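You operate a simulated robot arm through the tools that you are given. There is no shell and no other tool. Be economical: measure what you need, move in short steps, check, and stop when the job is done.

You run a simulated robot arm. Do the job below in one go: nothing can be reset, and whatever is moved stays where it is left.

JOB
Renew the seal disc in the grey collar.
Fine: lay the large disc that is in it on the table; leave the small disc where it lies; fit the grey disc, grease it from the pot, stand the brush back, then press it home by hand. Set down upright: grease brush.

It is judged by the outcome, as a careful person would: the job done as asked, and still so three seconds after it is handed in. It fails if anything else is knocked over, pushed out of place, dropped, spilled or broken. A push-on lid holds only when it is set on centred and level and pressed home; a screw cap is set on level and turned clockwise until tight.

ROBOT AND FRAMES
A 5-joint arm with a two-finger parallel gripper, fixed in place. Base frame: the origin is at the foot of the arm, x ahead of it, y to its left, z up; the work surface is at about z = 0. Units: mm, degrees, N and s.
With the tool pointing down near the work surface it reaches from about 260 to 680 mm from the base axis. Its first joint turns from -66.0 to 66.0 degrees. The tool tilts only in the upright plane through the base axis and itself; it spins freely about its own axis. Payload 2.9 kg.
The TCP is the grasp point between the finger pads, 30 mm short of the fingertips. In the tool frame z runs along the fingers and y along their closing line. The gripper opens to 110 mm. The fingers are 20 mm wide and 10 mm thick; the gripper's body (48 by 112 mm) begins 55 mm behind the TCP.
Orientation is that of the tool frame in the base frame, as a unit quaternion [w, x, y, z]. With the fingers straight down and closing along the base's y, the tool's x points along the base's -x, its y along +y and its z along -z.

CONTROLS
- The arm moves only by the tool jog_arm. Its argument "targets" is a list of rows, each a list of 3 entries, a list of its own where there are three numbers: the shift along the tool's x, y, z in units of 50 mm (1.0 is 50 mm), then the turn, a rotation vector about the tool's x, y, z in units of 4 degrees (1.0 is 4 degrees), then the opening, from 0 (shut) to 1 (fully open). In form: [[[x, y, z], [wx, wy, wz], hand], ...]. A call has 1 to 8 rows; each row shifts and turns the commanded pose from where the row before left it, along the tool's axes as they then stand. A call with a number of a shift or a turn outside -1 to 1 is refused whole. Each row takes 0.2 s and may step no farther than 50 mm and 8.6 degrees from the row before; otherwise, or with a gripper value out of range, the whole call is refused. A pose out of reach is approached as far as the arm can. The call stops where the force on the tool passes 40 N (or 10 N more than at its start, if that is more) or the arm is blocked; 0.2 s more then pass. The fingers move at their own pace (about 108 mm/s each) and stop on an object; they squeeze with about 22 N. The grip force told is the motor's: it shows also when the fingers shut on nothing. Time passes only in rows, and 0.2 s behind the last, so rows that do not move let the fingers close. It gives the time, the measured TCP pose, the force on the tool (base axes), the opening and the grip force at its end, in the units of the frame above (readings bear some noise), with the torque about the TCP (base axes, N m) and any sound that the robot's microphone picked up.
- Cameras (640 x 400 px; columns grow to the right, rows downward): "scene" is fixed at [5.5, -437.9, 596]; the picture's right is [0.96, -0.29, 0.00], its down [-0.19, -0.61, -0.77] and it looks along [0.23, 0.73, -0.64] (base axes); focal length 214 px, centre (320, 200). "wrist" rides on the gripper at [72, 17, -103] in the tool frame; the picture's right is [-0.23, 0.97, 0.00], its down [-0.76, -0.18, -0.62] and it looks along [-0.61, -0.14, 0.78] (tool axes); focal length 222 px, centre (320, 200). There is no depth. A picture from a camera that has moved, and an enlarged one, comes with that camera's place and axes in the base frame and with its lens.
- get_image(camera): a new picture of that camera. No time passes.
- enlarge(camera, box): a new picture of the part [left, top, right, bottom] of that camera's present view, enlarged. No time passes.
- job_done(): hands the job in; it is judged then, once.

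Work in short steps. Places have to be worked out from the pictures, the camera data and where the tool is seen: move nearer, look again, correct. Check each grasp and each placing, and mend what went wrong. You have 120 turns and 64 pictures in all, those below and enlarged ones among them. Open the gripper and draw the arm clear of the work before you hand the job in, unless the task says otherwise; then end with one line.

The tools are called after "Emit:" by a JSON object that holds its "name" and its "arguments". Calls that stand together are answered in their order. jog_arm: Moves the arm, as the interface text tells. Its arguments: {"type":"object","properties":{"targets":{"type":"array","items":{"type":"array"}}},"required":["targets"]} The other tools are called the same way: get_image (camera) takes a picture; enlarge (camera, box) takes an enlarged picture of a part of a camera's view; job_done () hands the job in.

At the start:

```text
clock: 0.0
position: [385.9, -38.3, 413.1]
tool_rot: [0.0, 0.001, 1.0, 0.0]
ft_force: [0.4, 0.4, -0.2]
moment: [0.0, -0.01, 0.0]
grip_width: 110.0
grasp_force: 0.0
```

scene: 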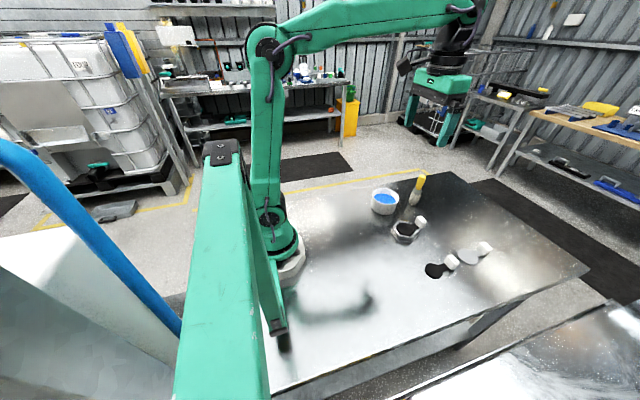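
wrist: 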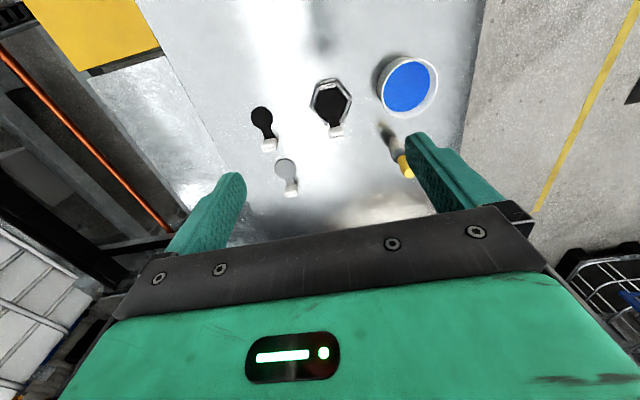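

I'll look closer at the work items in both views first.

Emit:
{"name": "enlarge", "arguments": {"camera": "scene", "box": [350, 160, 510, 290]}}

Emit:
{"name": "enlarge", "arguments": {"camera": "wrist", "box": [230, 40, 450, 210]}}

```text
3.08 times, centred on (430, 225) of scene
camera zoom: at [5.5, -437.9, 596.0], right [0.96, -0.29, 0.0], down [-0.19, -0.61, -0.77], along [0.23, 0.73, -0.64], focal length 660 px, centre (-18, 123)
```

zoom: 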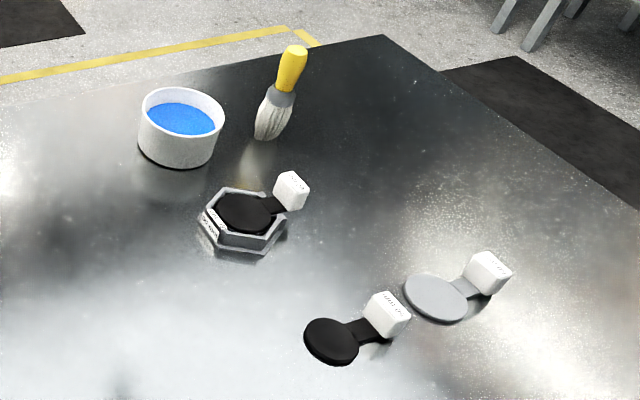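

```text
2.35 times, centred on (340, 125) of wrist
camera zoom: at [313.3, -21.0, 517.4], right [0.23, 0.97, 0.0], down [0.76, -0.18, 0.62], along [0.61, -0.14, -0.78], focal length 523 px, centre (273, 376)
```

zoom: 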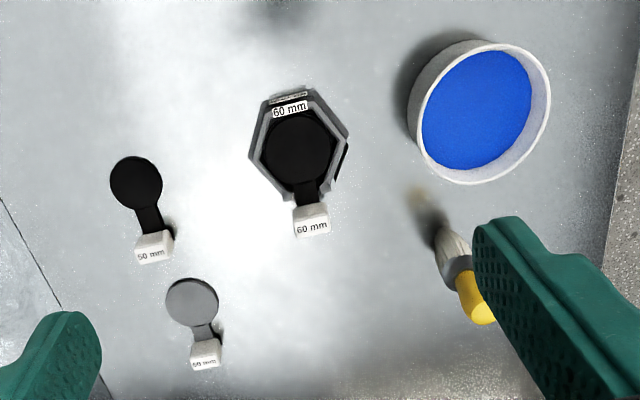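

Estimates so far: collar centre is at about (452,-28), its old disc's tab at (515,-28), grey disc at (591,-177) with its tab at about (657,-178), small black disc at (450,-187), pot at (451,124) and brush at (582,101). I'll go above the old disc's tab and look again.

Emit:
{"name": "jog_arm", "arguments": {"targets": [[[-0.43, 0.034, 0.84], [0, 0, 0], 0.6], [[-0.43, 0.034, 0.84], [0, 0, 0], 0.6], [[-0.43, 0.034, 0.84], [0, 0, 0], 0.6], [[-0.43, 0.034, 0.84], [0, 0, 0], 0.6], [[-0.43, 0.034, 0.84], [0, 0, 0], 0.6], [[-0.43, 0.034, 0.84], [0, 0, 0], 0.6]]}}

Emit:
{"name": "get_image", "arguments": {"camera": "wrist"}}

Emit:
{"name": "enlarge", "arguments": {"camera": "scene", "box": [350, 160, 510, 290]}}

```text
clock: 1.4
position: [515.4, -27.9, 161.3]
tool_rot: [0.001, 0.0, 1.0, 0.0]
ft_force: [-0.7, -0.7, 0.4]
moment: [-0.04, -0.02, 0.0]
grip_width: 66.0
grasp_force: 0.0
```

```text
59 pictures are left
camera wrist: at [442.0, -9.9, 265.1], right [0.23, 0.97, 0.0], down [0.76, -0.18, 0.62], along [0.61, -0.14, -0.78], focal length 222 px, centre (320, 200)
```

wrist: 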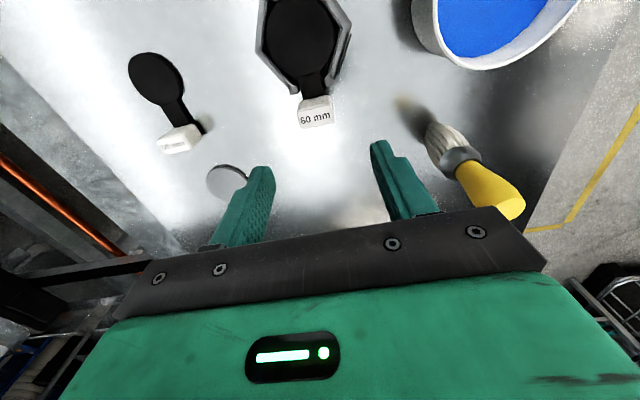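

```text
3.08 times, centred on (430, 225) of scene
camera zoom: at [5.5, -437.9, 596.0], right [0.96, -0.29, 0.0], down [-0.19, -0.61, -0.77], along [0.23, 0.73, -0.64], focal length 660 px, centre (-18, 123)
```

zoom: 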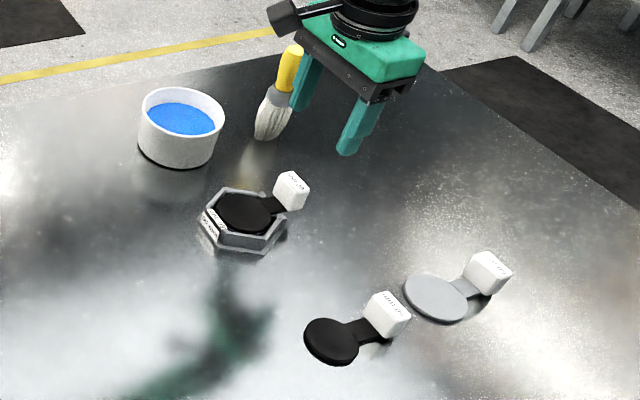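

The tab block sits at about (511,-29,33), roughly aligned with x. I'll come down around it with the fingers open and check before closing.

Emit:
{"name": "jog_arm", "arguments": {"targets": [[[0.09, -0.02, 0.75], [0, 0, 0], 0.6], [[0, 0, 0.75], [0, 0, 0], 0.6], [[0, 0, 0.5], [0, 0, 0], 0.6], [[0, 0, 0], [0, 0, 0], 0.6]]}}

Emit:
{"name": "get_image", "arguments": {"camera": "wrist"}}

Emit:
{"name": "enlarge", "arguments": {"camera": "scene", "box": [380, 180, 480, 260]}}

```text
clock: 2.4
position: [510.9, -28.5, 59.5]
tool_rot: [0.0, 0.001, 1.0, 0.0]
ft_force: [0.6, 0.7, -0.1]
moment: [-0.02, 0.01, -0.01]
grip_width: 66.0
grasp_force: 0.0
```

```text
57 pictures are left
camera wrist: at [437.2, -11.8, 164.5], right [0.23, 0.97, 0.0], down [0.76, -0.18, 0.62], along [0.61, -0.14, -0.78], focal length 222 px, centre (320, 200)
```

wrist: 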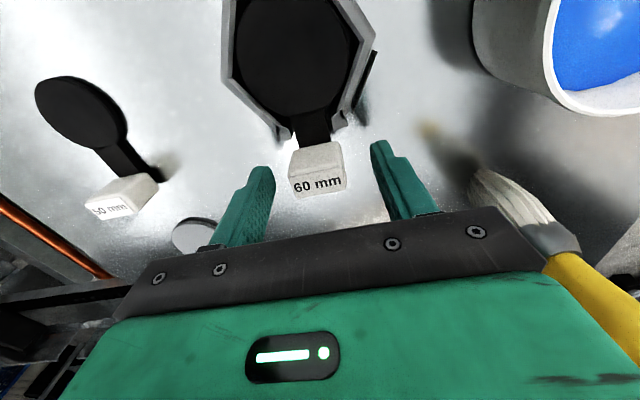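

```text
5.00 times, centred on (430, 220) of scene
camera zoom: at [5.5, -437.9, 596.0], right [0.96, -0.29, 0.0], down [-0.19, -0.61, -0.77], along [0.23, 0.73, -0.64], focal length 1072 px, centre (-230, 100)
```

zoom: 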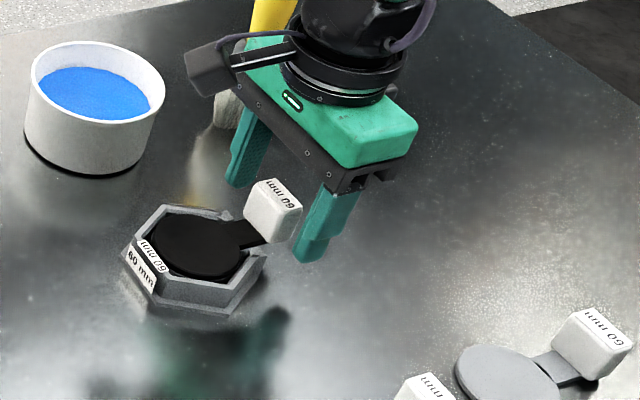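

The labels show 60 mm for both the collar and the grey disc. The block top is at about z 58 and the fingers straddle it, centred, so I'll close here.

Emit:
{"name": "jog_arm", "arguments": {"targets": [[[0, -0.02, 0.08], [0, 0, 0], 0.6], [[0, 0, 0], [0, 0, 0], 0.0], [[0, 0, 0], [0, 0, 0], 0.0], [[0, 0, 0], [0, 0, 0], 0.0]]}}

```text
clock: 3.4
position: [509.9, -29.9, 57.9]
tool_rot: [0.001, 0.0, 1.0, 0.0]
ft_force: [0.4, 0.2, -0.1]
moment: [0.01, -0.05, 0.0]
grip_width: 33.5
grasp_force: 21.9
```

Gripped at 33.5 mm. I'll lift gently and watch the force.

Emit:
{"name": "jog_arm", "arguments": {"targets": [[[0, 0, -0.1], [0, 0, 0], 0.0], [[0, 0, -0.1], [0, 0, 0], 0.0], [[0, 0, -0.2], [0, 0, 0], 0.0]]}}

Emit:
{"name": "get_image", "arguments": {"camera": "wrist"}}

```text
clock: 4.2
position: [510.7, -30.6, 77.7]
tool_rot: [0.0, 0.0, 1.0, 0.0]
ft_force: [0.1, -0.1, -0.8]
moment: [-0.02, -0.04, -0.01]
grip_width: 33.6
grasp_force: 22.5
```

```text
55 pictures are left
camera wrist: at [437.6, -13.0, 181.0], right [0.23, 0.97, 0.0], down [0.76, -0.18, 0.62], along [0.61, -0.14, -0.78], focal length 222 px, centre (320, 200)
```

wrist: 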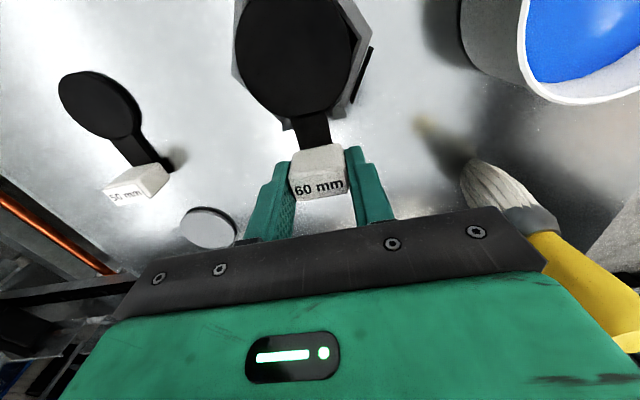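

The disc came out cleanly and level. I'll carry it to the free table area, with its tab at about (380,-110), and lower it to just above the surface.

Emit:
{"name": "jog_arm", "arguments": {"targets": [[[0, 0, -0.7], [0, 0, 0], 0.0], [[0.65, -0.4, 0], [0, 0, 0], 0.0], [[0.65, -0.4, 0], [0, 0, 0], 0.0], [[0.65, -0.4, 0], [0, 0, 0], 0.0], [[0.65, -0.4, 0], [0, 0, 0], 0.0], [[0, 0, 0.6], [0, 0, 0], 0.0], [[0, 0, 0.6], [0, 0, 0], 0.0], [[0, 0, 0], [0, 0, 0], 0.0]]}}

Emit:
{"name": "enlarge", "arguments": {"camera": "scene", "box": [340, 180, 480, 290]}}

```text
clock: 6.0
position: [379.1, -108.5, 52.7]
tool_rot: [0.0, 0.0, 1.0, 0.0]
ft_force: [-0.3, 0.8, -1.5]
moment: [0.03, -0.05, -0.03]
grip_width: 33.5
grasp_force: 21.5
```

```text
3.64 times, centred on (410, 235) of scene
camera zoom: at [5.5, -437.9, 596.0], right [0.96, -0.29, 0.0], down [-0.19, -0.61, -0.77], along [0.23, 0.73, -0.64], focal length 780 px, centre (-7, 73)
```

zoom: 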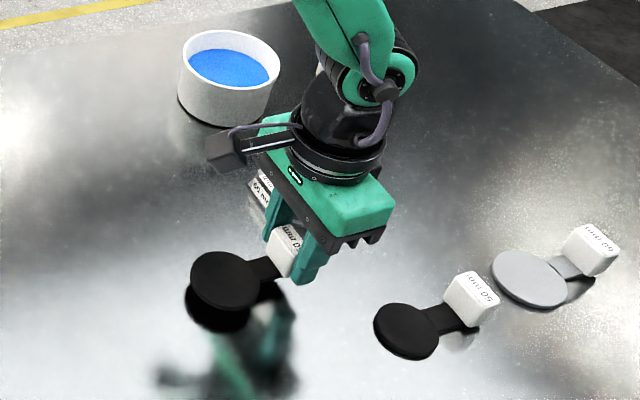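

The disc hangs a couple of centimetres above the table, over clear ground. I'll lower it in small steps.

Emit:
{"name": "jog_arm", "arguments": {"targets": [[[0, 0, 0.12], [0, 0, 0], 0.0], [[0, 0, 0.12], [0, 0, 0], 0.0], [[0, 0, 0.04], [0, 0, 0], 0.0]]}}

Emit:
{"name": "enlarge", "arguments": {"camera": "scene", "box": [340, 180, 480, 290]}}

```text
clock: 6.8
position: [379.2, -110.0, 37.3]
tool_rot: [0.0, 0.0, 1.0, 0.001]
ft_force: [-0.3, -0.1, -1.0]
moment: [0.04, -0.04, 0.01]
grip_width: 33.5
grasp_force: 21.7
```

```text
3.64 times, centred on (410, 235) of scene
camera zoom: at [5.5, -437.9, 596.0], right [0.96, -0.29, 0.0], down [-0.19, -0.61, -0.77], along [0.23, 0.73, -0.64], focal length 780 px, centre (-7, 73)
```

zoom: 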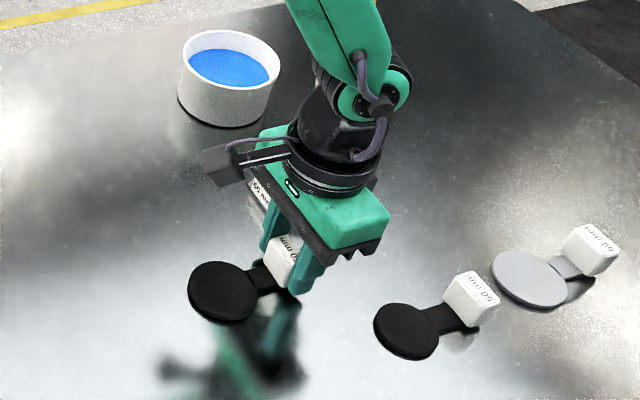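

Nearly down; I'll continue in millimetre steps and feel for contact.

Emit:
{"name": "jog_arm", "arguments": {"targets": [[[0, 0, 0.03], [0, 0, 0], 0.0], [[0, 0, 0.03], [0, 0, 0], 0.0]]}}

```text
clock: 7.4
position: [381.3, -109.6, 37.0]
tool_rot: [0.0, 0.0, 1.0, 0.001]
ft_force: [-9.7, 4.4, 27.1]
moment: [0.15, 0.24, -0.03]
grip_width: 33.9
grasp_force: 22.3
```

The table was reached at TCP z of about 37. I'll relieve the force, release and rise.

Emit:
{"name": "jog_arm", "arguments": {"targets": [[[0, 0, -0.05], [0, 0, 0], 0.0], [[0, 0, 0], [0, 0, 0], 0.0]]}}

```text
clock: 8.0
position: [379.4, -111.4, 37.8]
tool_rot: [0.0, -0.001, 1.0, -0.001]
ft_force: [0.2, 0.4, -1.0]
moment: [-0.03, 0.01, 0.02]
grip_width: 33.7
grasp_force: 22.2
```

Fz is back to just the weight, so I'll release, rise, and head above the grey disc's tab.

Emit:
{"name": "jog_arm", "arguments": {"targets": [[[0, 0, 0], [0, 0, 0], 0.55], [[0, 0, 0], [0, 0, 0], 0.55], [[0, 0, -0.8], [0, 0, 0], 0.55], [[0, 0, -0.8], [0, 0, 0], 0.55], [[0, 0, -0.6], [0, 0, 0], 0.55]]}}

Emit:
{"name": "jog_arm", "arguments": {"targets": [[[-0.88, -0.26, 0], [0, 0, 0], 0.55], [[-0.88, -0.26, 0], [0, 0, 0], 0.55], [[-0.88, -0.26, 0], [0, 0, 0], 0.55], [[-0.88, -0.26, 0], [0, 0, 0], 0.55], [[-0.88, -0.26, 0], [0, 0, 0], 0.55], [[0, 0, 0], [0, 0, 0], 0.55]]}}

Emit:
{"name": "get_image", "arguments": {"camera": "wrist"}}

Emit:
{"name": "enlarge", "arguments": {"camera": "scene", "box": [340, 160, 520, 290]}}

```text
clock: 9.2
position: [379.0, -110.1, 147.8]
tool_rot: [-0.001, 0.001, 1.0, -0.001]
ft_force: [1.0, 1.0, 0.9]
moment: [0.0, 0.0, -0.01]
grip_width: 60.6
grasp_force: 0.2
```

```text
clock: 10.6
position: [599.8, -174.8, 148.2]
tool_rot: [-0.001, 0.0, 1.0, 0.0]
ft_force: [-0.6, 0.1, -0.1]
moment: [0.03, 0.01, 0.02]
grip_width: 60.7
grasp_force: 0.1
```

```text
52 pictures are left
camera wrist: at [528.3, -157.1, 251.7], right [0.23, 0.97, 0.0], down [0.76, -0.18, 0.62], along [0.61, -0.14, -0.78], focal length 222 px, centre (320, 200)
```

wrist: 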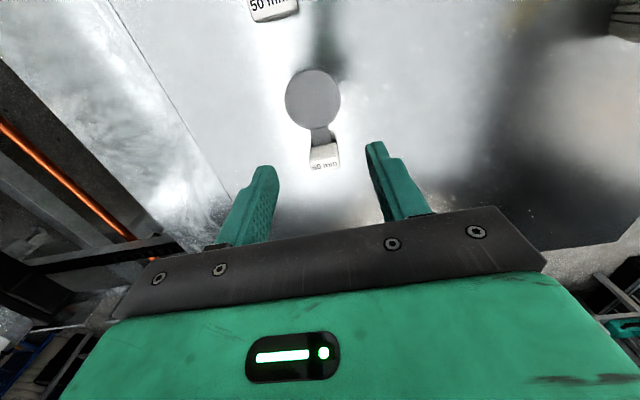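

```text
3.08 times, centred on (430, 225) of scene
camera zoom: at [5.5, -437.9, 596.0], right [0.96, -0.29, 0.0], down [-0.19, -0.61, -0.77], along [0.23, 0.73, -0.64], focal length 660 px, centre (-18, 123)
```

zoom: 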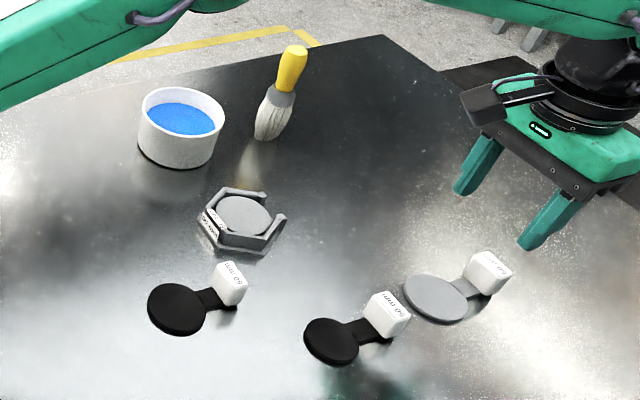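

The grey disc centre is at about (587,-177) with its block at (646,-179). I'll descend above the block and look again.

Emit:
{"name": "jog_arm", "arguments": {"targets": [[[-0.92, -0.08, 0.2], [0, 0, 0], 0.55], [[0, 0, 0.7], [0, 0, 0], 0.55], [[0, 0, 0.6], [0, 0, 0], 0.55], [[0, 0, 0], [0, 0, 0], 0.55]]}}

Emit:
{"name": "get_image", "arguments": {"camera": "wrist"}}

Emit:
{"name": "enlarge", "arguments": {"camera": "scene", "box": [430, 200, 510, 265]}}

```text
clock: 11.6
position: [646.9, -179.9, 72.4]
tool_rot: [0.0, -0.001, 1.0, 0.0]
ft_force: [-0.8, -0.2, -1.1]
moment: [-0.04, -0.02, -0.03]
grip_width: 60.5
grasp_force: 0.1
```

```text
50 pictures are left
camera wrist: at [573.8, -162.2, 176.2], right [0.23, 0.97, 0.0], down [0.76, -0.18, 0.62], along [0.61, -0.14, -0.78], focal length 222 px, centre (320, 200)
```

wrist: 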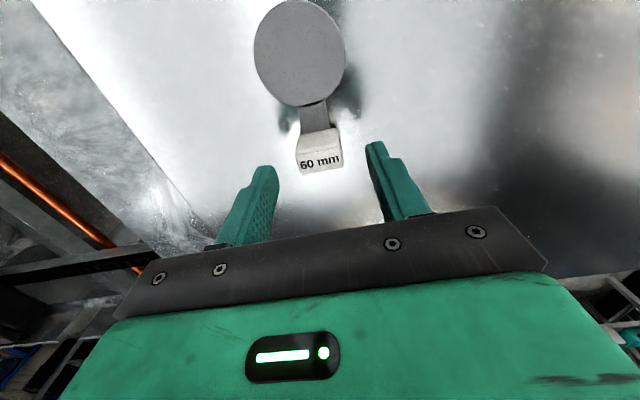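

```text
6.15 times, centred on (470, 232) of scene
camera zoom: at [5.5, -437.9, 596.0], right [0.96, -0.29, 0.0], down [-0.19, -0.61, -0.77], along [0.23, 0.73, -0.64], focal length 1320 px, centre (-603, 0)
```

zoom: 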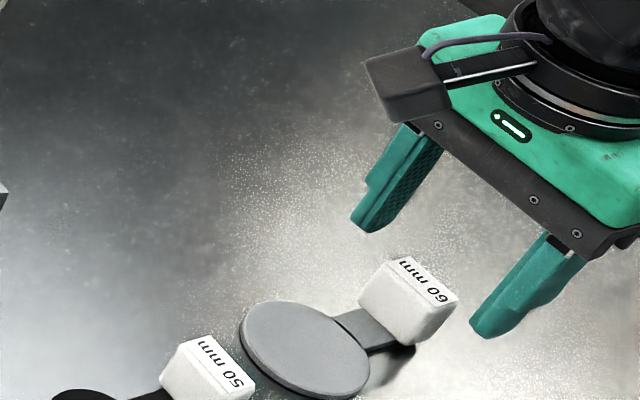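

Block centre is at about (648,-179) with top near z 38. I'll descend to z of about 38.5 and grip it the same way as the old one.

Emit:
{"name": "jog_arm", "arguments": {"targets": [[[-0.03, 0.01, 0.4], [0, 0, 0], 0.55], [[0, 0, 0.27], [0, 0, 0], 0.55], [[0, 0, 0], [0, 0, 0], 0.55]]}}

Emit:
{"name": "get_image", "arguments": {"camera": "wrist"}}

```text
clock: 12.4
position: [648.1, -178.5, 39.3]
tool_rot: [-0.001, 0.0, 1.0, 0.0]
ft_force: [-1.0, 0.8, 0.7]
moment: [0.03, -0.03, -0.02]
grip_width: 60.6
grasp_force: 0.1
```

```text
48 pictures are left
camera wrist: at [575.5, -161.0, 142.8], right [0.23, 0.97, 0.0], down [0.76, -0.18, 0.62], along [0.61, -0.14, -0.78], focal length 222 px, centre (320, 200)
```

wrist: 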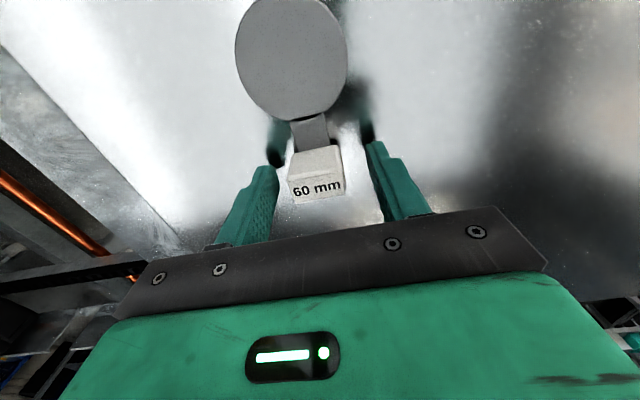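

It lines up with the fingers just as the first disc did, so I'll close and lift a little.

Emit:
{"name": "jog_arm", "arguments": {"targets": [[[0, -0.03, 0.02], [0, 0, 0], 0.55], [[0, 0, 0], [0, 0, 0], 0.0], [[0, 0, 0], [0, 0, 0], 0.0], [[0, 0, 0], [0, 0, 0], 0.0], [[0, 0, -0.4], [0, 0, 0], 0.0], [[0, 0, -0.8], [0, 0, 0], 0.0], [[0, 0, 0], [0, 0, 0], 0.0]]}}

Emit:
{"name": "get_image", "arguments": {"camera": "wrist"}}

```text
clock: 14.0
position: [648.2, -181.6, 98.7]
tool_rot: [0.0, 0.0, 1.0, 0.0]
ft_force: [0.4, 0.2, -1.7]
moment: [0.0, -0.05, 0.0]
grip_width: 33.4
grasp_force: 21.9
```

```text
47 pictures are left
camera wrist: at [576.0, -163.6, 202.7], right [0.23, 0.97, 0.0], down [0.76, -0.18, 0.62], along [0.61, -0.14, -0.78], focal length 222 px, centre (320, 200)
```

wrist: 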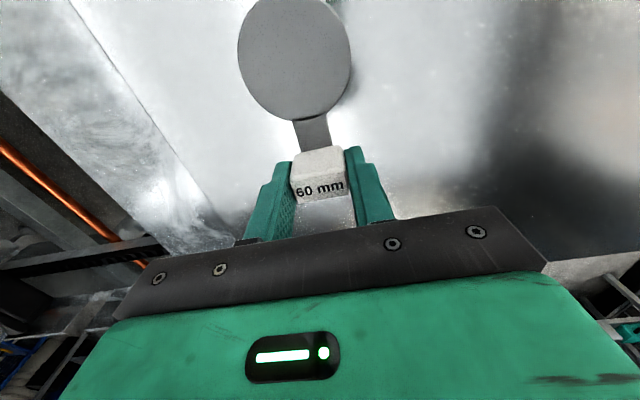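

The grey disc hangs level in the same relative grip. I'll carry it over the collar to the pose where the old one was gripped, staying high, and compare.

Emit:
{"name": "jog_arm", "arguments": {"targets": [[[0.55, 0.6, 0], [0, 0, 0], 0.0], [[0.55, 0.6, 0], [0, 0, 0], 0.0], [[0.55, 0.6, 0], [0, 0, 0], 0.0], [[0.55, 0.6, 0], [0, 0, 0], 0.0], [[0.55, 0.6, 0], [0, 0, 0], 0.0], [[0, 0, 0.3], [0, 0, 0], 0.0], [[0, 0, 0], [0, 0, 0], 0.0]]}}

Emit:
{"name": "enlarge", "arguments": {"camera": "wrist", "box": [200, 0, 420, 220]}}

Emit:
{"name": "enlarge", "arguments": {"camera": "scene", "box": [380, 190, 460, 255]}}

```text
clock: 15.6
position: [509.0, -31.9, 82.7]
tool_rot: [-0.001, -0.001, 1.0, 0.0]
ft_force: [-0.4, 0.0, -1.3]
moment: [-0.04, -0.05, -0.03]
grip_width: 33.5
grasp_force: 22.2
```

```text
1.82 times, centred on (310, 110) of wrist
camera zoom: at [437.4, -13.7, 186.8], right [0.23, 0.97, 0.0], down [0.76, -0.18, 0.62], along [0.61, -0.14, -0.78], focal length 404 px, centre (338, 364)
```

zoom: 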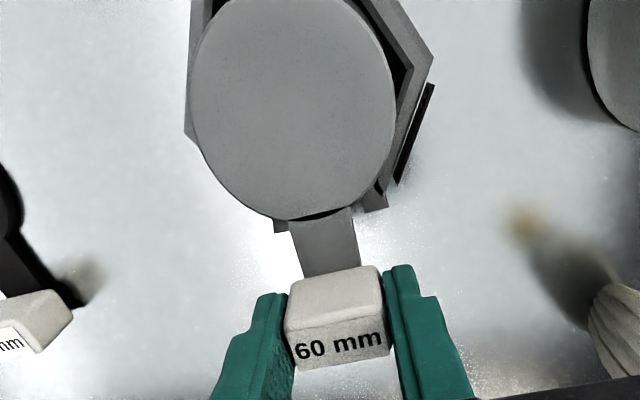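

```text
6.15 times, centred on (420, 222) of scene
camera zoom: at [5.5, -437.9, 596.0], right [0.96, -0.29, 0.0], down [-0.19, -0.61, -0.77], along [0.23, 0.73, -0.64], focal length 1320 px, centre (-295, 62)
```

zoom: 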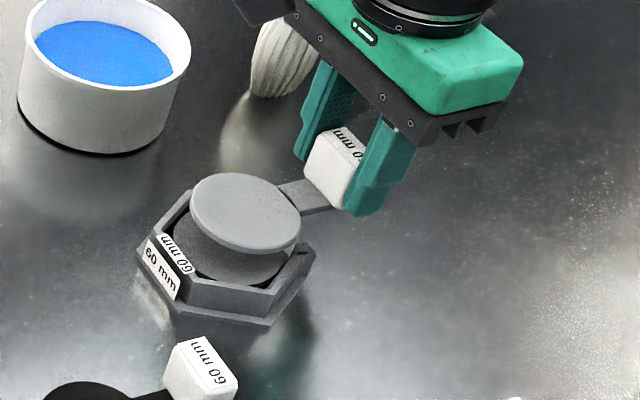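

The disc sits over the collar with its arm in the open slot. I'll lower to just above the seat and check.

Emit:
{"name": "jog_arm", "arguments": {"targets": [[[0, 0, 0.15], [0, 0, 0], 0.0], [[0, 0, 0.15], [0, 0, 0], 0.0], [[0, 0, 0], [0, 0, 0], 0.0]]}}

Emit:
{"name": "enlarge", "arguments": {"camera": "wrist", "box": [200, 0, 420, 137]}}

Emit:
{"name": "enlarge", "arguments": {"camera": "scene", "box": [390, 205, 440, 245]}}

```text
clock: 16.4
position: [511.9, -31.0, 67.6]
tool_rot: [0.0, 0.0, 1.0, 0.0]
ft_force: [-0.4, 0.5, -0.2]
moment: [-0.01, -0.04, -0.02]
grip_width: 33.6
grasp_force: 22.4
```

```text
2.91 times, centred on (310, 68) of wrist
camera zoom: at [437.9, -13.1, 172.0], right [0.23, 0.97, 0.0], down [0.76, -0.18, 0.62], along [0.61, -0.14, -0.78], focal length 646 px, centre (349, 582)
```

zoom: 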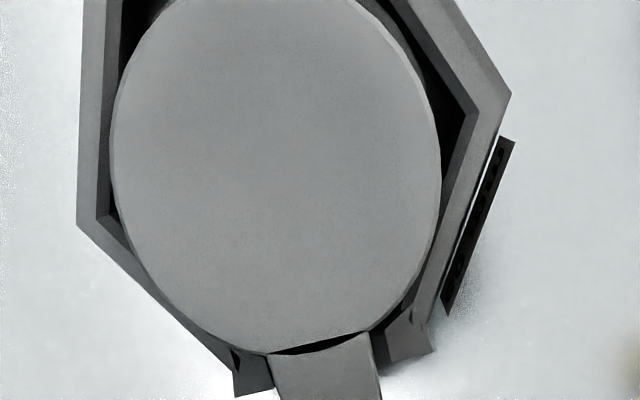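

```text
10.00 times, centred on (415, 225) of scene
camera zoom: at [5.5, -437.9, 596.0], right [0.96, -0.29, 0.0], down [-0.19, -0.61, -0.77], along [0.23, 0.73, -0.64], focal length 2145 px, centre (-630, -50)
```

zoom: 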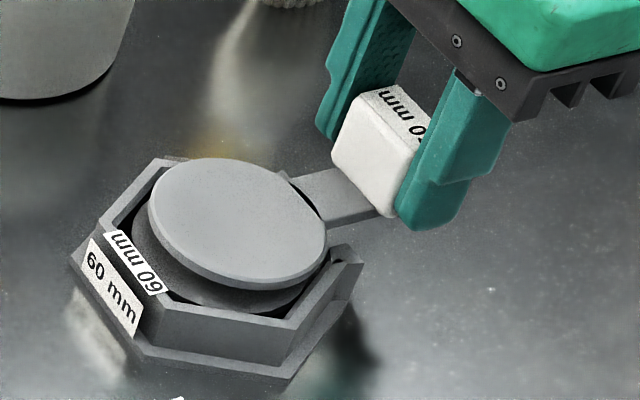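

Working out the collar's inner hexagon gives a centre of about (449,-28). The held disc's centre is at about (452.5,-28.4), so it is about 3 mm too far in +x. I'll shift -3 mm and re-check.

Emit:
{"name": "jog_arm", "arguments": {"targets": [[[0.06, 0, 0.04], [0, 0, 0], 0.0], [[0, 0, 0], [0, 0, 0], 0.0]]}}

Emit:
{"name": "enlarge", "arguments": {"camera": "wrist", "box": [200, 0, 420, 137]}}

Emit:
{"name": "enlarge", "arguments": {"camera": "scene", "box": [390, 205, 440, 245]}}

```text
clock: 17.0
position: [506.4, -30.6, 65.9]
tool_rot: [0.0, 0.0, 1.0, 0.0]
ft_force: [0.3, -0.4, -0.4]
moment: [-0.02, -0.04, 0.02]
grip_width: 33.4
grasp_force: 22.0
```

```text
2.91 times, centred on (310, 68) of wrist
camera zoom: at [434.8, -13.1, 170.2], right [0.23, 0.97, 0.0], down [0.76, -0.18, 0.62], along [0.61, -0.14, -0.78], focal length 646 px, centre (349, 582)
```

zoom: 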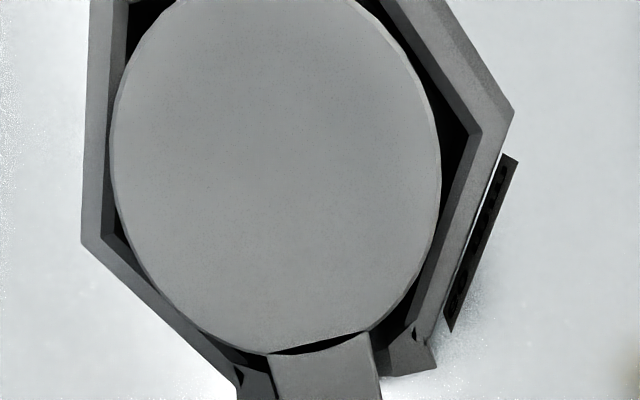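

```text
10.00 times, centred on (415, 225) of scene
camera zoom: at [5.5, -437.9, 596.0], right [0.96, -0.29, 0.0], down [-0.19, -0.61, -0.77], along [0.23, 0.73, -0.64], focal length 2145 px, centre (-630, -50)
```

zoom: 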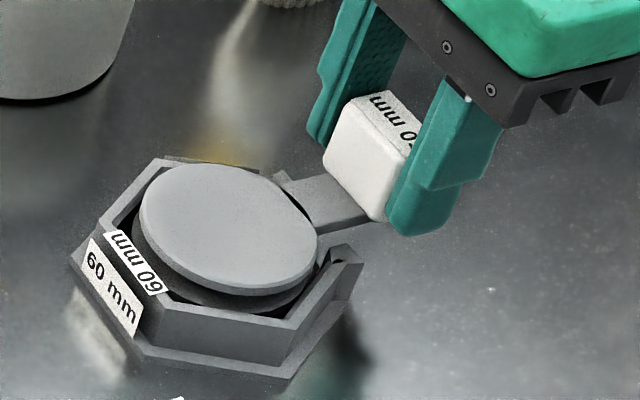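

Disc centre is now at about (449.6,-28.4) against the collar's (449,-28.5). Lowering into the collar in small steps.

Emit:
{"name": "jog_arm", "arguments": {"targets": [[[0, 0, 0.04], [0, 0, 0], 0.0], [[0, 0, 0.04], [0, 0, 0], 0.0]]}}

Emit:
{"name": "jog_arm", "arguments": {"targets": [[[0, 0, 0.03], [0, 0, 0], 0.0]]}}

Emit:
{"name": "enlarge", "arguments": {"camera": "scene", "box": [390, 205, 440, 245]}}

```text
clock: 17.6
position: [507.2, -29.8, 62.8]
tool_rot: [-0.001, 0.0, 1.0, 0.0]
ft_force: [0.0, 0.1, -0.6]
moment: [0.0, -0.06, 0.0]
grip_width: 33.6
grasp_force: 21.7
```

```text
clock: 18.0
position: [507.1, -30.4, 61.5]
tool_rot: [0.001, -0.001, 1.0, 0.0]
ft_force: [-0.2, -0.4, -1.5]
moment: [-0.03, -0.03, 0.04]
grip_width: 33.5
grasp_force: 22.3
```

```text
10.00 times, centred on (415, 225) of scene
camera zoom: at [5.5, -437.9, 596.0], right [0.96, -0.29, 0.0], down [-0.19, -0.61, -0.77], along [0.23, 0.73, -0.64], focal length 2145 px, centre (-630, -50)
```

zoom: 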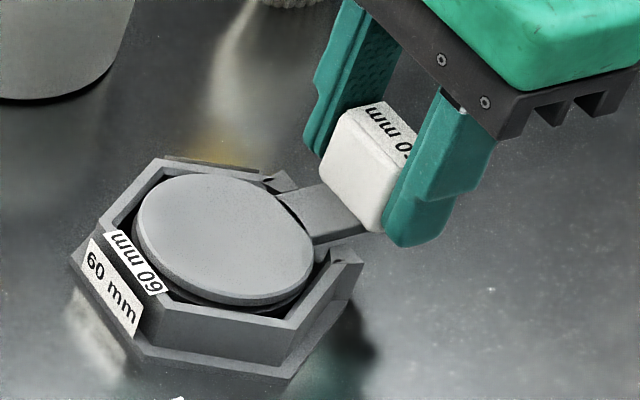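

Entering cleanly with no contact force. I'll continue downward millimetre by millimetre.

Emit:
{"name": "jog_arm", "arguments": {"targets": [[[0, 0, 0.025], [0, 0, 0], 0.0]]}}

Emit:
{"name": "jog_arm", "arguments": {"targets": [[[0, 0, 0.02], [0, 0, 0], 0.0]]}}

Emit:
{"name": "jog_arm", "arguments": {"targets": [[[0, 0, 0.02], [0, 0, 0], 0.0]]}}

```text
clock: 18.4
position: [507.4, -30.4, 59.5]
tool_rot: [0.0, 0.0, 1.0, 0.0]
ft_force: [0.0, -0.1, -0.8]
moment: [0.01, -0.02, 0.03]
grip_width: 33.5
grasp_force: 21.4
```

```text
clock: 18.8
position: [506.9, -29.7, 59.3]
tool_rot: [-0.001, 0.0, 1.0, 0.0]
ft_force: [0.1, 0.7, -0.9]
moment: [0.01, -0.04, -0.02]
grip_width: 33.6
grasp_force: 22.1
```

```text
clock: 19.2
position: [507.7, -30.4, 57.3]
tool_rot: [0.0, 0.0, 1.0, 0.0]
ft_force: [0.0, -0.2, 3.5]
moment: [-0.03, 0.19, 0.05]
grip_width: 33.4
grasp_force: 21.7
```

Light contact under the disc (about 4 N), so it's seated. I'll release and look before withdrawing.

Emit:
{"name": "jog_arm", "arguments": {"targets": [[[0, 0, 0], [0, 0, 0], 0.45], [[0, 0, 0], [0, 0, 0], 0.45], [[0, 0, -0.6], [0, 0, 0], 0.45], [[0, 0, -0.8], [0, 0, 0], 0.45], [[0, 0, -0.8], [0, 0, 0], 0.45]]}}

Emit:
{"name": "get_image", "arguments": {"camera": "wrist"}}

Emit:
{"name": "enlarge", "arguments": {"camera": "scene", "box": [385, 190, 445, 245]}}

```text
clock: 20.4
position: [508.1, -30.1, 168.0]
tool_rot: [0.0, 0.0, 1.0, 0.0]
ft_force: [0.6, 0.3, 0.3]
moment: [-0.01, 0.01, 0.01]
grip_width: 49.5
grasp_force: 0.0
```

```text
39 pictures are left
camera wrist: at [435.2, -12.4, 272.2], right [0.23, 0.97, 0.0], down [0.76, -0.18, 0.62], along [0.61, -0.14, -0.78], focal length 222 px, centre (320, 200)
```

wrist: 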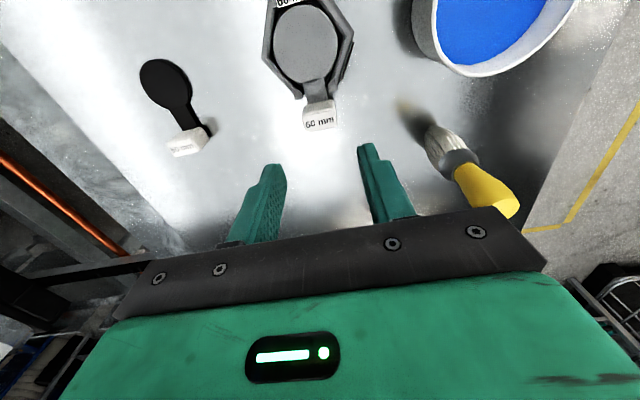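

```text
7.27 times, centred on (415, 218) of scene
camera zoom: at [5.5, -437.9, 596.0], right [0.96, -0.29, 0.0], down [-0.19, -0.61, -0.77], along [0.23, 0.73, -0.64], focal length 1560 px, centre (-371, 73)
```

zoom: 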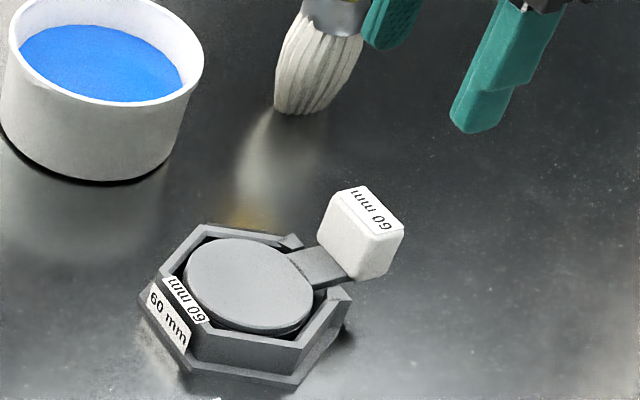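

The grey disc is seated level in the collar. Next is the brush, so I'll rise and go above it to locate its handle.

Emit:
{"name": "jog_arm", "arguments": {"targets": [[[0, 0, -0.8], [0, 0, 0], 0.8], [[-0.3, 0.7, -0.6], [0, 0, 0], 0.8], [[-0.4, 0.8, 0], [0, 0, 0], 0.8], [[-0.4, 0.8, 0], [0, 0, 0], 0.8], [[0, 0, 0], [0, 0, 0], 0.8]]}}

Emit:
{"name": "get_image", "arguments": {"camera": "wrist"}}

Emit:
{"name": "enlarge", "arguments": {"camera": "scene", "box": [385, 160, 465, 215]}}

```text
clock: 21.6
position: [561.6, 86.4, 236.8]
tool_rot: [0.0, 0.0, 1.0, 0.0]
ft_force: [0.2, 0.7, 0.1]
moment: [0.03, 0.0, 0.01]
grip_width: 88.0
grasp_force: 0.1
```

```text
37 pictures are left
camera wrist: at [489.5, 102.8, 340.7], right [0.23, 0.97, 0.0], down [0.76, -0.18, 0.62], along [0.61, -0.14, -0.78], focal length 222 px, centre (320, 200)
```

wrist: 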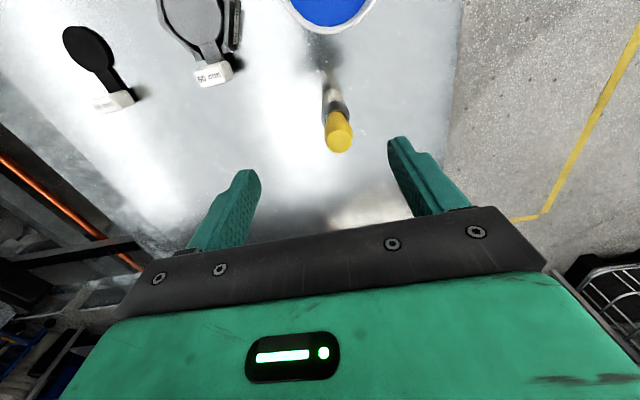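

```text
7.27 times, centred on (425, 188) of scene
camera zoom: at [5.6, -437.9, 596.0], right [0.96, -0.29, 0.0], down [-0.19, -0.61, -0.77], along [0.23, 0.73, -0.64], focal length 1560 px, centre (-444, 291)
```

zoom: 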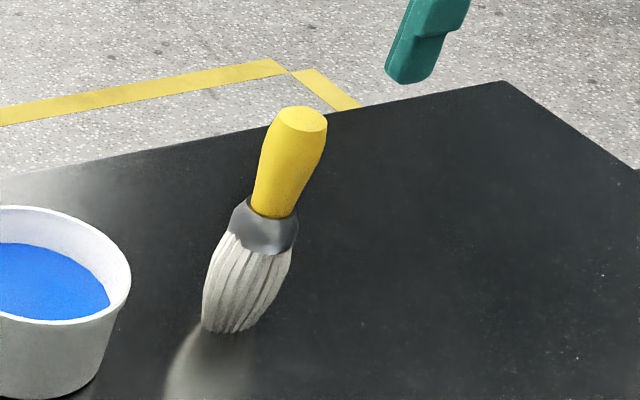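

Brush axis is at about (583,101), top at z 135–140. I'll move over it with the tips just above its top and re-check.

Emit:
{"name": "jog_arm", "arguments": {"targets": [[[-0.4, 0.3, 0], [0, 0, 0], 0.8], [[0, 0, 0.7], [0, 0, 0], 0.8], [[0, 0, 0], [0, 0, 0], 0.8]]}}

Emit:
{"name": "get_image", "arguments": {"camera": "wrist"}}

Emit:
{"name": "enlarge", "arguments": {"camera": "scene", "box": [385, 140, 475, 215]}}

```text
clock: 22.4
position: [582.3, 99.0, 202.9]
tool_rot: [-0.001, 0.001, 1.0, 0.0]
ft_force: [-0.5, -0.8, 0.3]
moment: [-0.02, -0.02, 0.0]
grip_width: 87.6
grasp_force: 0.0
```

```text
35 pictures are left
camera wrist: at [509.6, 117.3, 306.5], right [0.23, 0.97, 0.0], down [0.76, -0.18, 0.62], along [0.61, -0.14, -0.78], focal length 222 px, centre (320, 200)
```

wrist: 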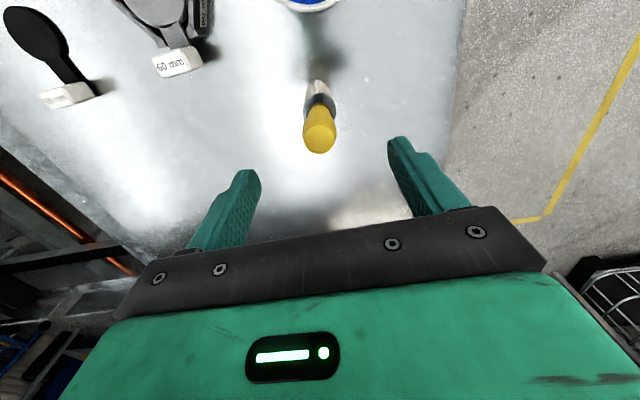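

```text
5.33 times, centred on (430, 178) of scene
camera zoom: at [5.5, -437.9, 596.0], right [0.96, -0.29, 0.0], down [-0.19, -0.61, -0.77], along [0.23, 0.73, -0.64], focal length 1144 px, centre (-267, 320)
```

zoom: 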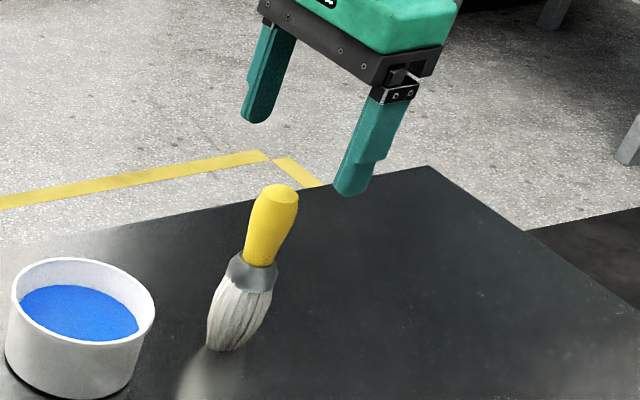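

Brush axis is at about (582,100.5) with its top at z of about 143. I'll descend with the pads around the handle and check the centring before closing.

Emit:
{"name": "jog_arm", "arguments": {"targets": [[[0, 0.02, 0.6], [0, 0, 0], 0.8], [[0, 0, 0.6], [0, 0, 0], 0.8], [[0, 0, 0.45], [0, 0, 0], 0.8], [[0, 0, 0], [0, 0, 0], 0.8]]}}

Emit:
{"name": "get_image", "arguments": {"camera": "wrist"}}

Emit:
{"name": "enlarge", "arguments": {"camera": "scene", "box": [385, 140, 475, 215]}}

```text
clock: 23.4
position: [581.3, 101.1, 120.1]
tool_rot: [0.001, 0.0, 1.0, 0.0]
ft_force: [-0.2, -1.2, 0.0]
moment: [0.01, -0.02, 0.01]
grip_width: 87.9
grasp_force: 0.1
```

```text
33 pictures are left
camera wrist: at [509.5, 118.2, 224.1], right [0.23, 0.97, 0.0], down [0.76, -0.18, 0.62], along [0.61, -0.14, -0.78], focal length 222 px, centre (320, 200)
```

wrist: 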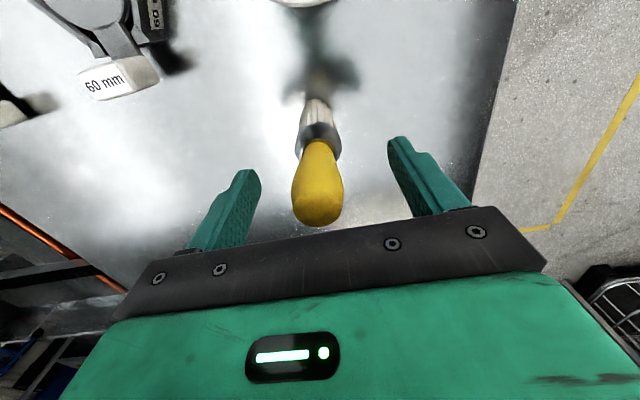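

```text
5.33 times, centred on (430, 178) of scene
camera zoom: at [5.5, -437.9, 596.0], right [0.96, -0.29, 0.0], down [-0.19, -0.61, -0.77], along [0.23, 0.73, -0.64], focal length 1144 px, centre (-267, 320)
```

zoom: 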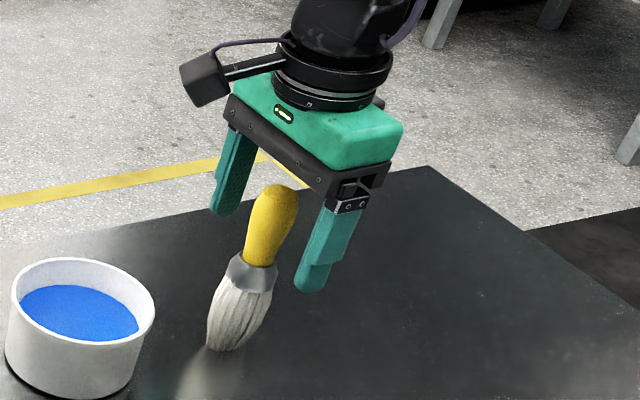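

The handle is centred between the pads. Closing, then a small lift.

Emit:
{"name": "jog_arm", "arguments": {"targets": [[[0.02, 0, 0.08], [0, 0, 0], 0.8], [[0, 0, 0], [0, 0, 0], 0.0], [[0, 0, 0], [0, 0, 0], 0.0], [[0, 0, 0], [0, 0, 0], 0.0], [[0, 0, 0], [0, 0, 0], 0.0]]}}

Emit:
{"name": "jog_arm", "arguments": {"targets": [[[0, 0, -0.4], [0, 0, 0], 0.0], [[0, 0, -0.6], [0, 0, 0], 0.0], [[0, 0, -0.9], [0, 0, 0], 0.0], [[0, 0, 0], [0, 0, 0], 0.0]]}}

Emit:
{"name": "get_image", "arguments": {"camera": "wrist"}}

Emit:
{"name": "enlarge", "arguments": {"camera": "scene", "box": [365, 120, 475, 215]}}

```text
clock: 24.6
position: [581.6, 101.1, 115.5]
tool_rot: [0.0, 0.001, 1.0, -0.001]
ft_force: [-0.8, 0.2, -0.1]
moment: [0.02, 0.03, 0.02]
grip_width: 25.8
grasp_force: 22.2
```

```text
clock: 25.6
position: [581.7, 100.1, 210.7]
tool_rot: [0.0, 0.0, 1.0, 0.0]
ft_force: [0.0, 0.3, -0.4]
moment: [0.02, 0.01, 0.0]
grip_width: 25.6
grasp_force: 22.0
```

```text
31 pictures are left
camera wrist: at [508.8, 117.8, 314.9], right [0.23, 0.97, 0.0], down [0.76, -0.18, 0.62], along [0.61, -0.14, -0.78], focal length 222 px, centre (320, 200)
```

wrist: 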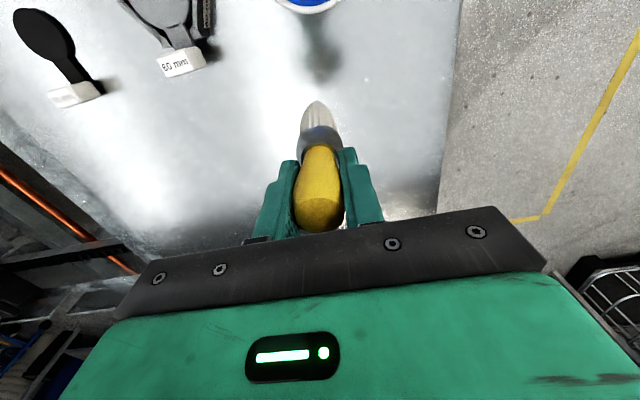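

```text
4.21 times, centred on (420, 168) of scene
camera zoom: at [5.5, -437.9, 596.0], right [0.96, -0.29, 0.0], down [-0.19, -0.61, -0.77], along [0.23, 0.73, -0.64], focal length 903 px, centre (-101, 337)
```

zoom: 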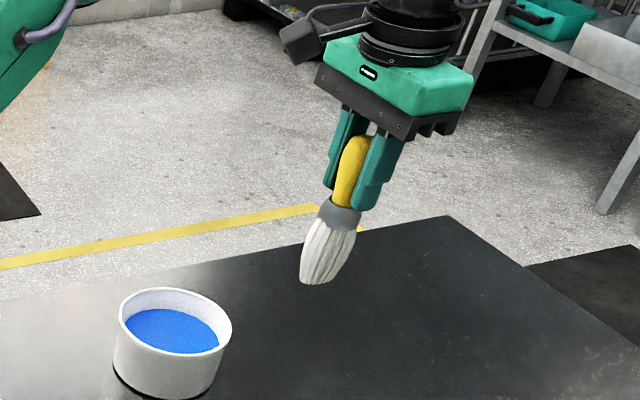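

The brush is held straight and hangs vertically; TCP z of about 116 corresponds to the tip on the table. Moving above the pot and checking the alignment.

Emit:
{"name": "jog_arm", "arguments": {"targets": [[[0.64, 0.12, 0], [0, 0, 0], 0.0], [[0.64, 0.12, 0], [0, 0, 0], 0.0], [[0.64, 0.12, 0], [0, 0, 0], 0.0], [[0.6, 0.12, 0], [0, 0, 0], 0.0], [[0, 0, 0], [0, 0, 0], 0.0]]}}

Emit:
{"name": "get_image", "arguments": {"camera": "wrist"}}

Emit:
{"name": "enlarge", "arguments": {"camera": "scene", "box": [345, 140, 445, 220]}}

```text
clock: 26.8
position: [455.0, 124.0, 211.3]
tool_rot: [0.001, 0.0, 1.0, 0.0]
ft_force: [-0.8, 0.5, -0.7]
moment: [-0.02, -0.01, 0.01]
grip_width: 25.8
grasp_force: 21.6
```

```text
29 pictures are left
camera wrist: at [381.7, 141.6, 315.2], right [0.23, 0.97, 0.0], down [0.76, -0.18, 0.62], along [0.61, -0.14, -0.78], focal length 222 px, centre (320, 200)
```

wrist: 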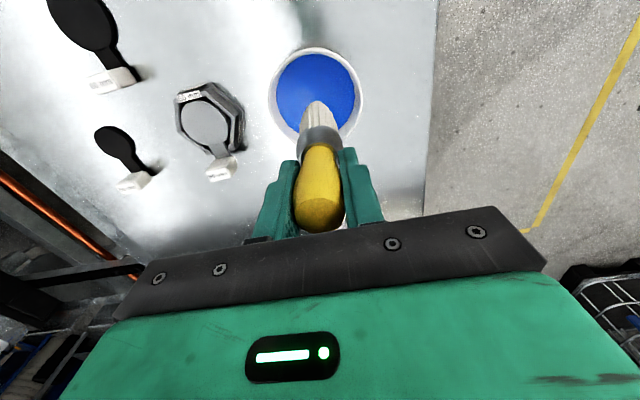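

```text
5.00 times, centred on (395, 180) of scene
camera zoom: at [5.5, -437.9, 596.0], right [0.96, -0.29, 0.0], down [-0.19, -0.61, -0.77], along [0.23, 0.73, -0.64], focal length 1072 px, centre (-55, 300)
```

zoom: 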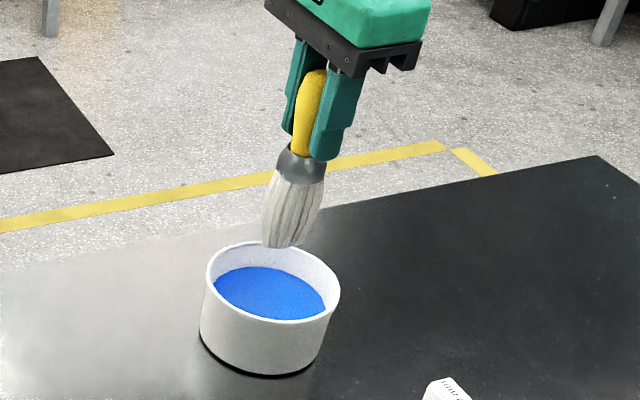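

The brush is over the grease; the pot centre lies at about (450,123). I'll shift -4 mm in x and lower the brush to near the grease surface.

Emit:
{"name": "jog_arm", "arguments": {"targets": [[[0.08, -0.02, 0.5], [0, 0, 0], 0.0], [[0, 0, 0.5], [0, 0, 0], 0.0], [[0, 0, 0.1], [0, 0, 0], 0.0], [[0, 0, 0], [0, 0, 0], 0.0]]}}

Emit:
{"name": "enlarge", "arguments": {"camera": "wrist", "box": [220, 20, 420, 160]}}

Emit:
{"name": "enlarge", "arguments": {"camera": "scene", "box": [355, 160, 425, 220]}}

```text
clock: 27.8
position: [450.4, 122.9, 156.0]
tool_rot: [0.0, -0.001, 1.0, 0.0]
ft_force: [-0.3, -0.2, -0.6]
moment: [-0.02, 0.03, 0.03]
grip_width: 25.5
grasp_force: 21.8
```

```text
2.86 times, centred on (320, 90) of wrist
camera zoom: at [378.3, 140.8, 259.9], right [0.23, 0.97, 0.0], down [0.76, -0.18, 0.62], along [0.61, -0.14, -0.78], focal length 635 px, centre (320, 514)
```

zoom: 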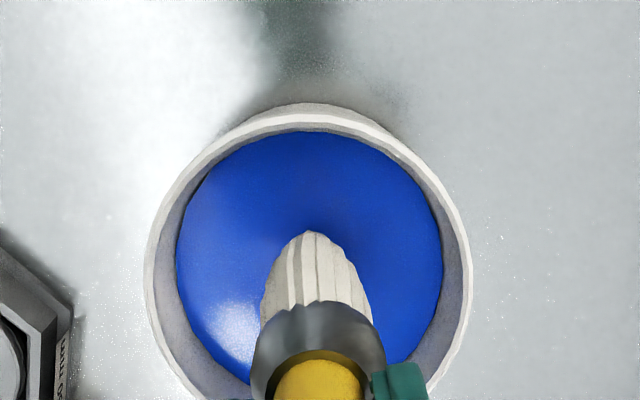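

```text
6.67 times, centred on (390, 190) of scene
camera zoom: at [5.5, -437.9, 596.0], right [0.96, -0.29, 0.0], down [-0.19, -0.61, -0.77], along [0.23, 0.73, -0.64], focal length 1430 px, centre (-147, 267)
```

zoom: 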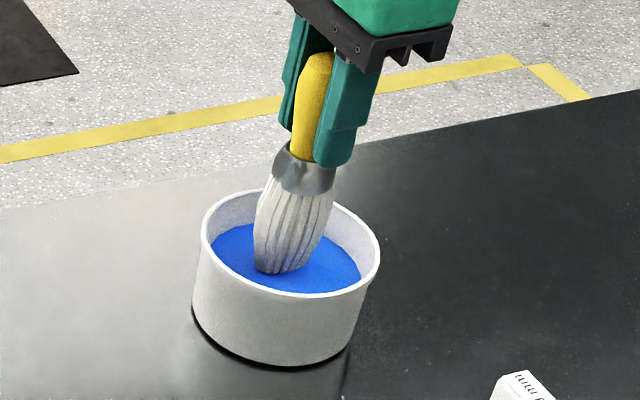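

Well centred and nearly at the surface. Dipping gently while watching the force.

Emit:
{"name": "jog_arm", "arguments": {"targets": [[[0, 0, 0.1], [0, 0, 0], 0.0], [[0, 0, 0.1], [0, 0, 0], 0.0], [[0, 0, 0], [0, 0, 0], 0.0]]}}

Emit:
{"name": "enlarge", "arguments": {"camera": "scene", "box": [355, 160, 425, 220]}}

```text
clock: 28.6
position: [451.3, 123.6, 145.7]
tool_rot: [0.0, 0.0, 1.0, 0.0]
ft_force: [-0.7, -0.1, -1.1]
moment: [-0.02, 0.01, 0.02]
grip_width: 25.9
grasp_force: 21.6
```

```text
6.67 times, centred on (390, 190) of scene
camera zoom: at [5.5, -437.9, 596.0], right [0.96, -0.29, 0.0], down [-0.19, -0.61, -0.77], along [0.23, 0.73, -0.64], focal length 1430 px, centre (-147, 267)
```

zoom: 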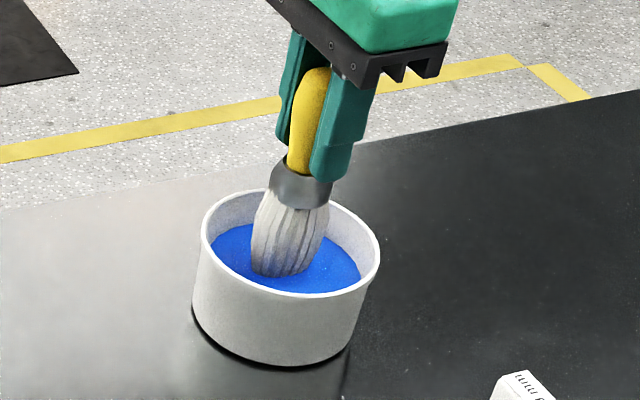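

The tip is entering the grease. A little deeper, then lift out and check the bristles.

Emit:
{"name": "jog_arm", "arguments": {"targets": [[[0, 0, 0.1], [0, 0, 0], 0.0], [[0, 0, 0], [0, 0, 0], 0.0], [[0, 0, 0], [0, 0, 0], 0.0], [[0, 0, -0.5], [0, 0, 0], 0.0], [[0, 0, -0.5], [0, 0, 0], 0.0], [[0, 0, -0.5], [0, 0, 0], 0.0], [[0, 0, 0], [0, 0, 0], 0.0]]}}

Emit:
{"name": "enlarge", "arguments": {"camera": "scene", "box": [345, 140, 445, 220]}}

```text
clock: 30.2
position: [451.6, 124.1, 216.2]
tool_rot: [0.0, 0.0, 1.0, 0.0]
ft_force: [0.3, -0.5, -0.8]
moment: [0.03, 0.03, -0.01]
grip_width: 25.6
grasp_force: 21.8
```

```text
5.00 times, centred on (395, 180) of scene
camera zoom: at [5.5, -437.9, 596.0], right [0.96, -0.29, 0.0], down [-0.19, -0.61, -0.77], along [0.23, 0.73, -0.64], focal length 1072 px, centre (-55, 300)
```

zoom: 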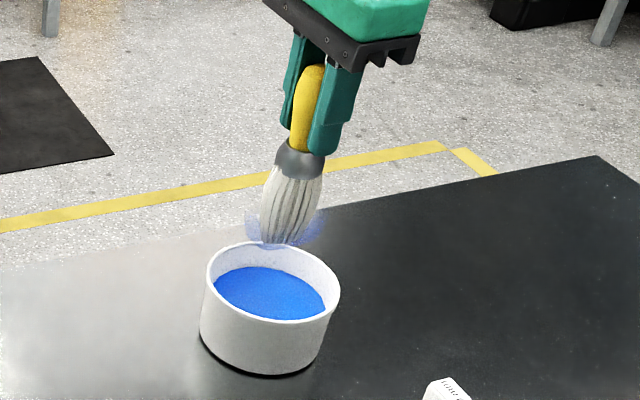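

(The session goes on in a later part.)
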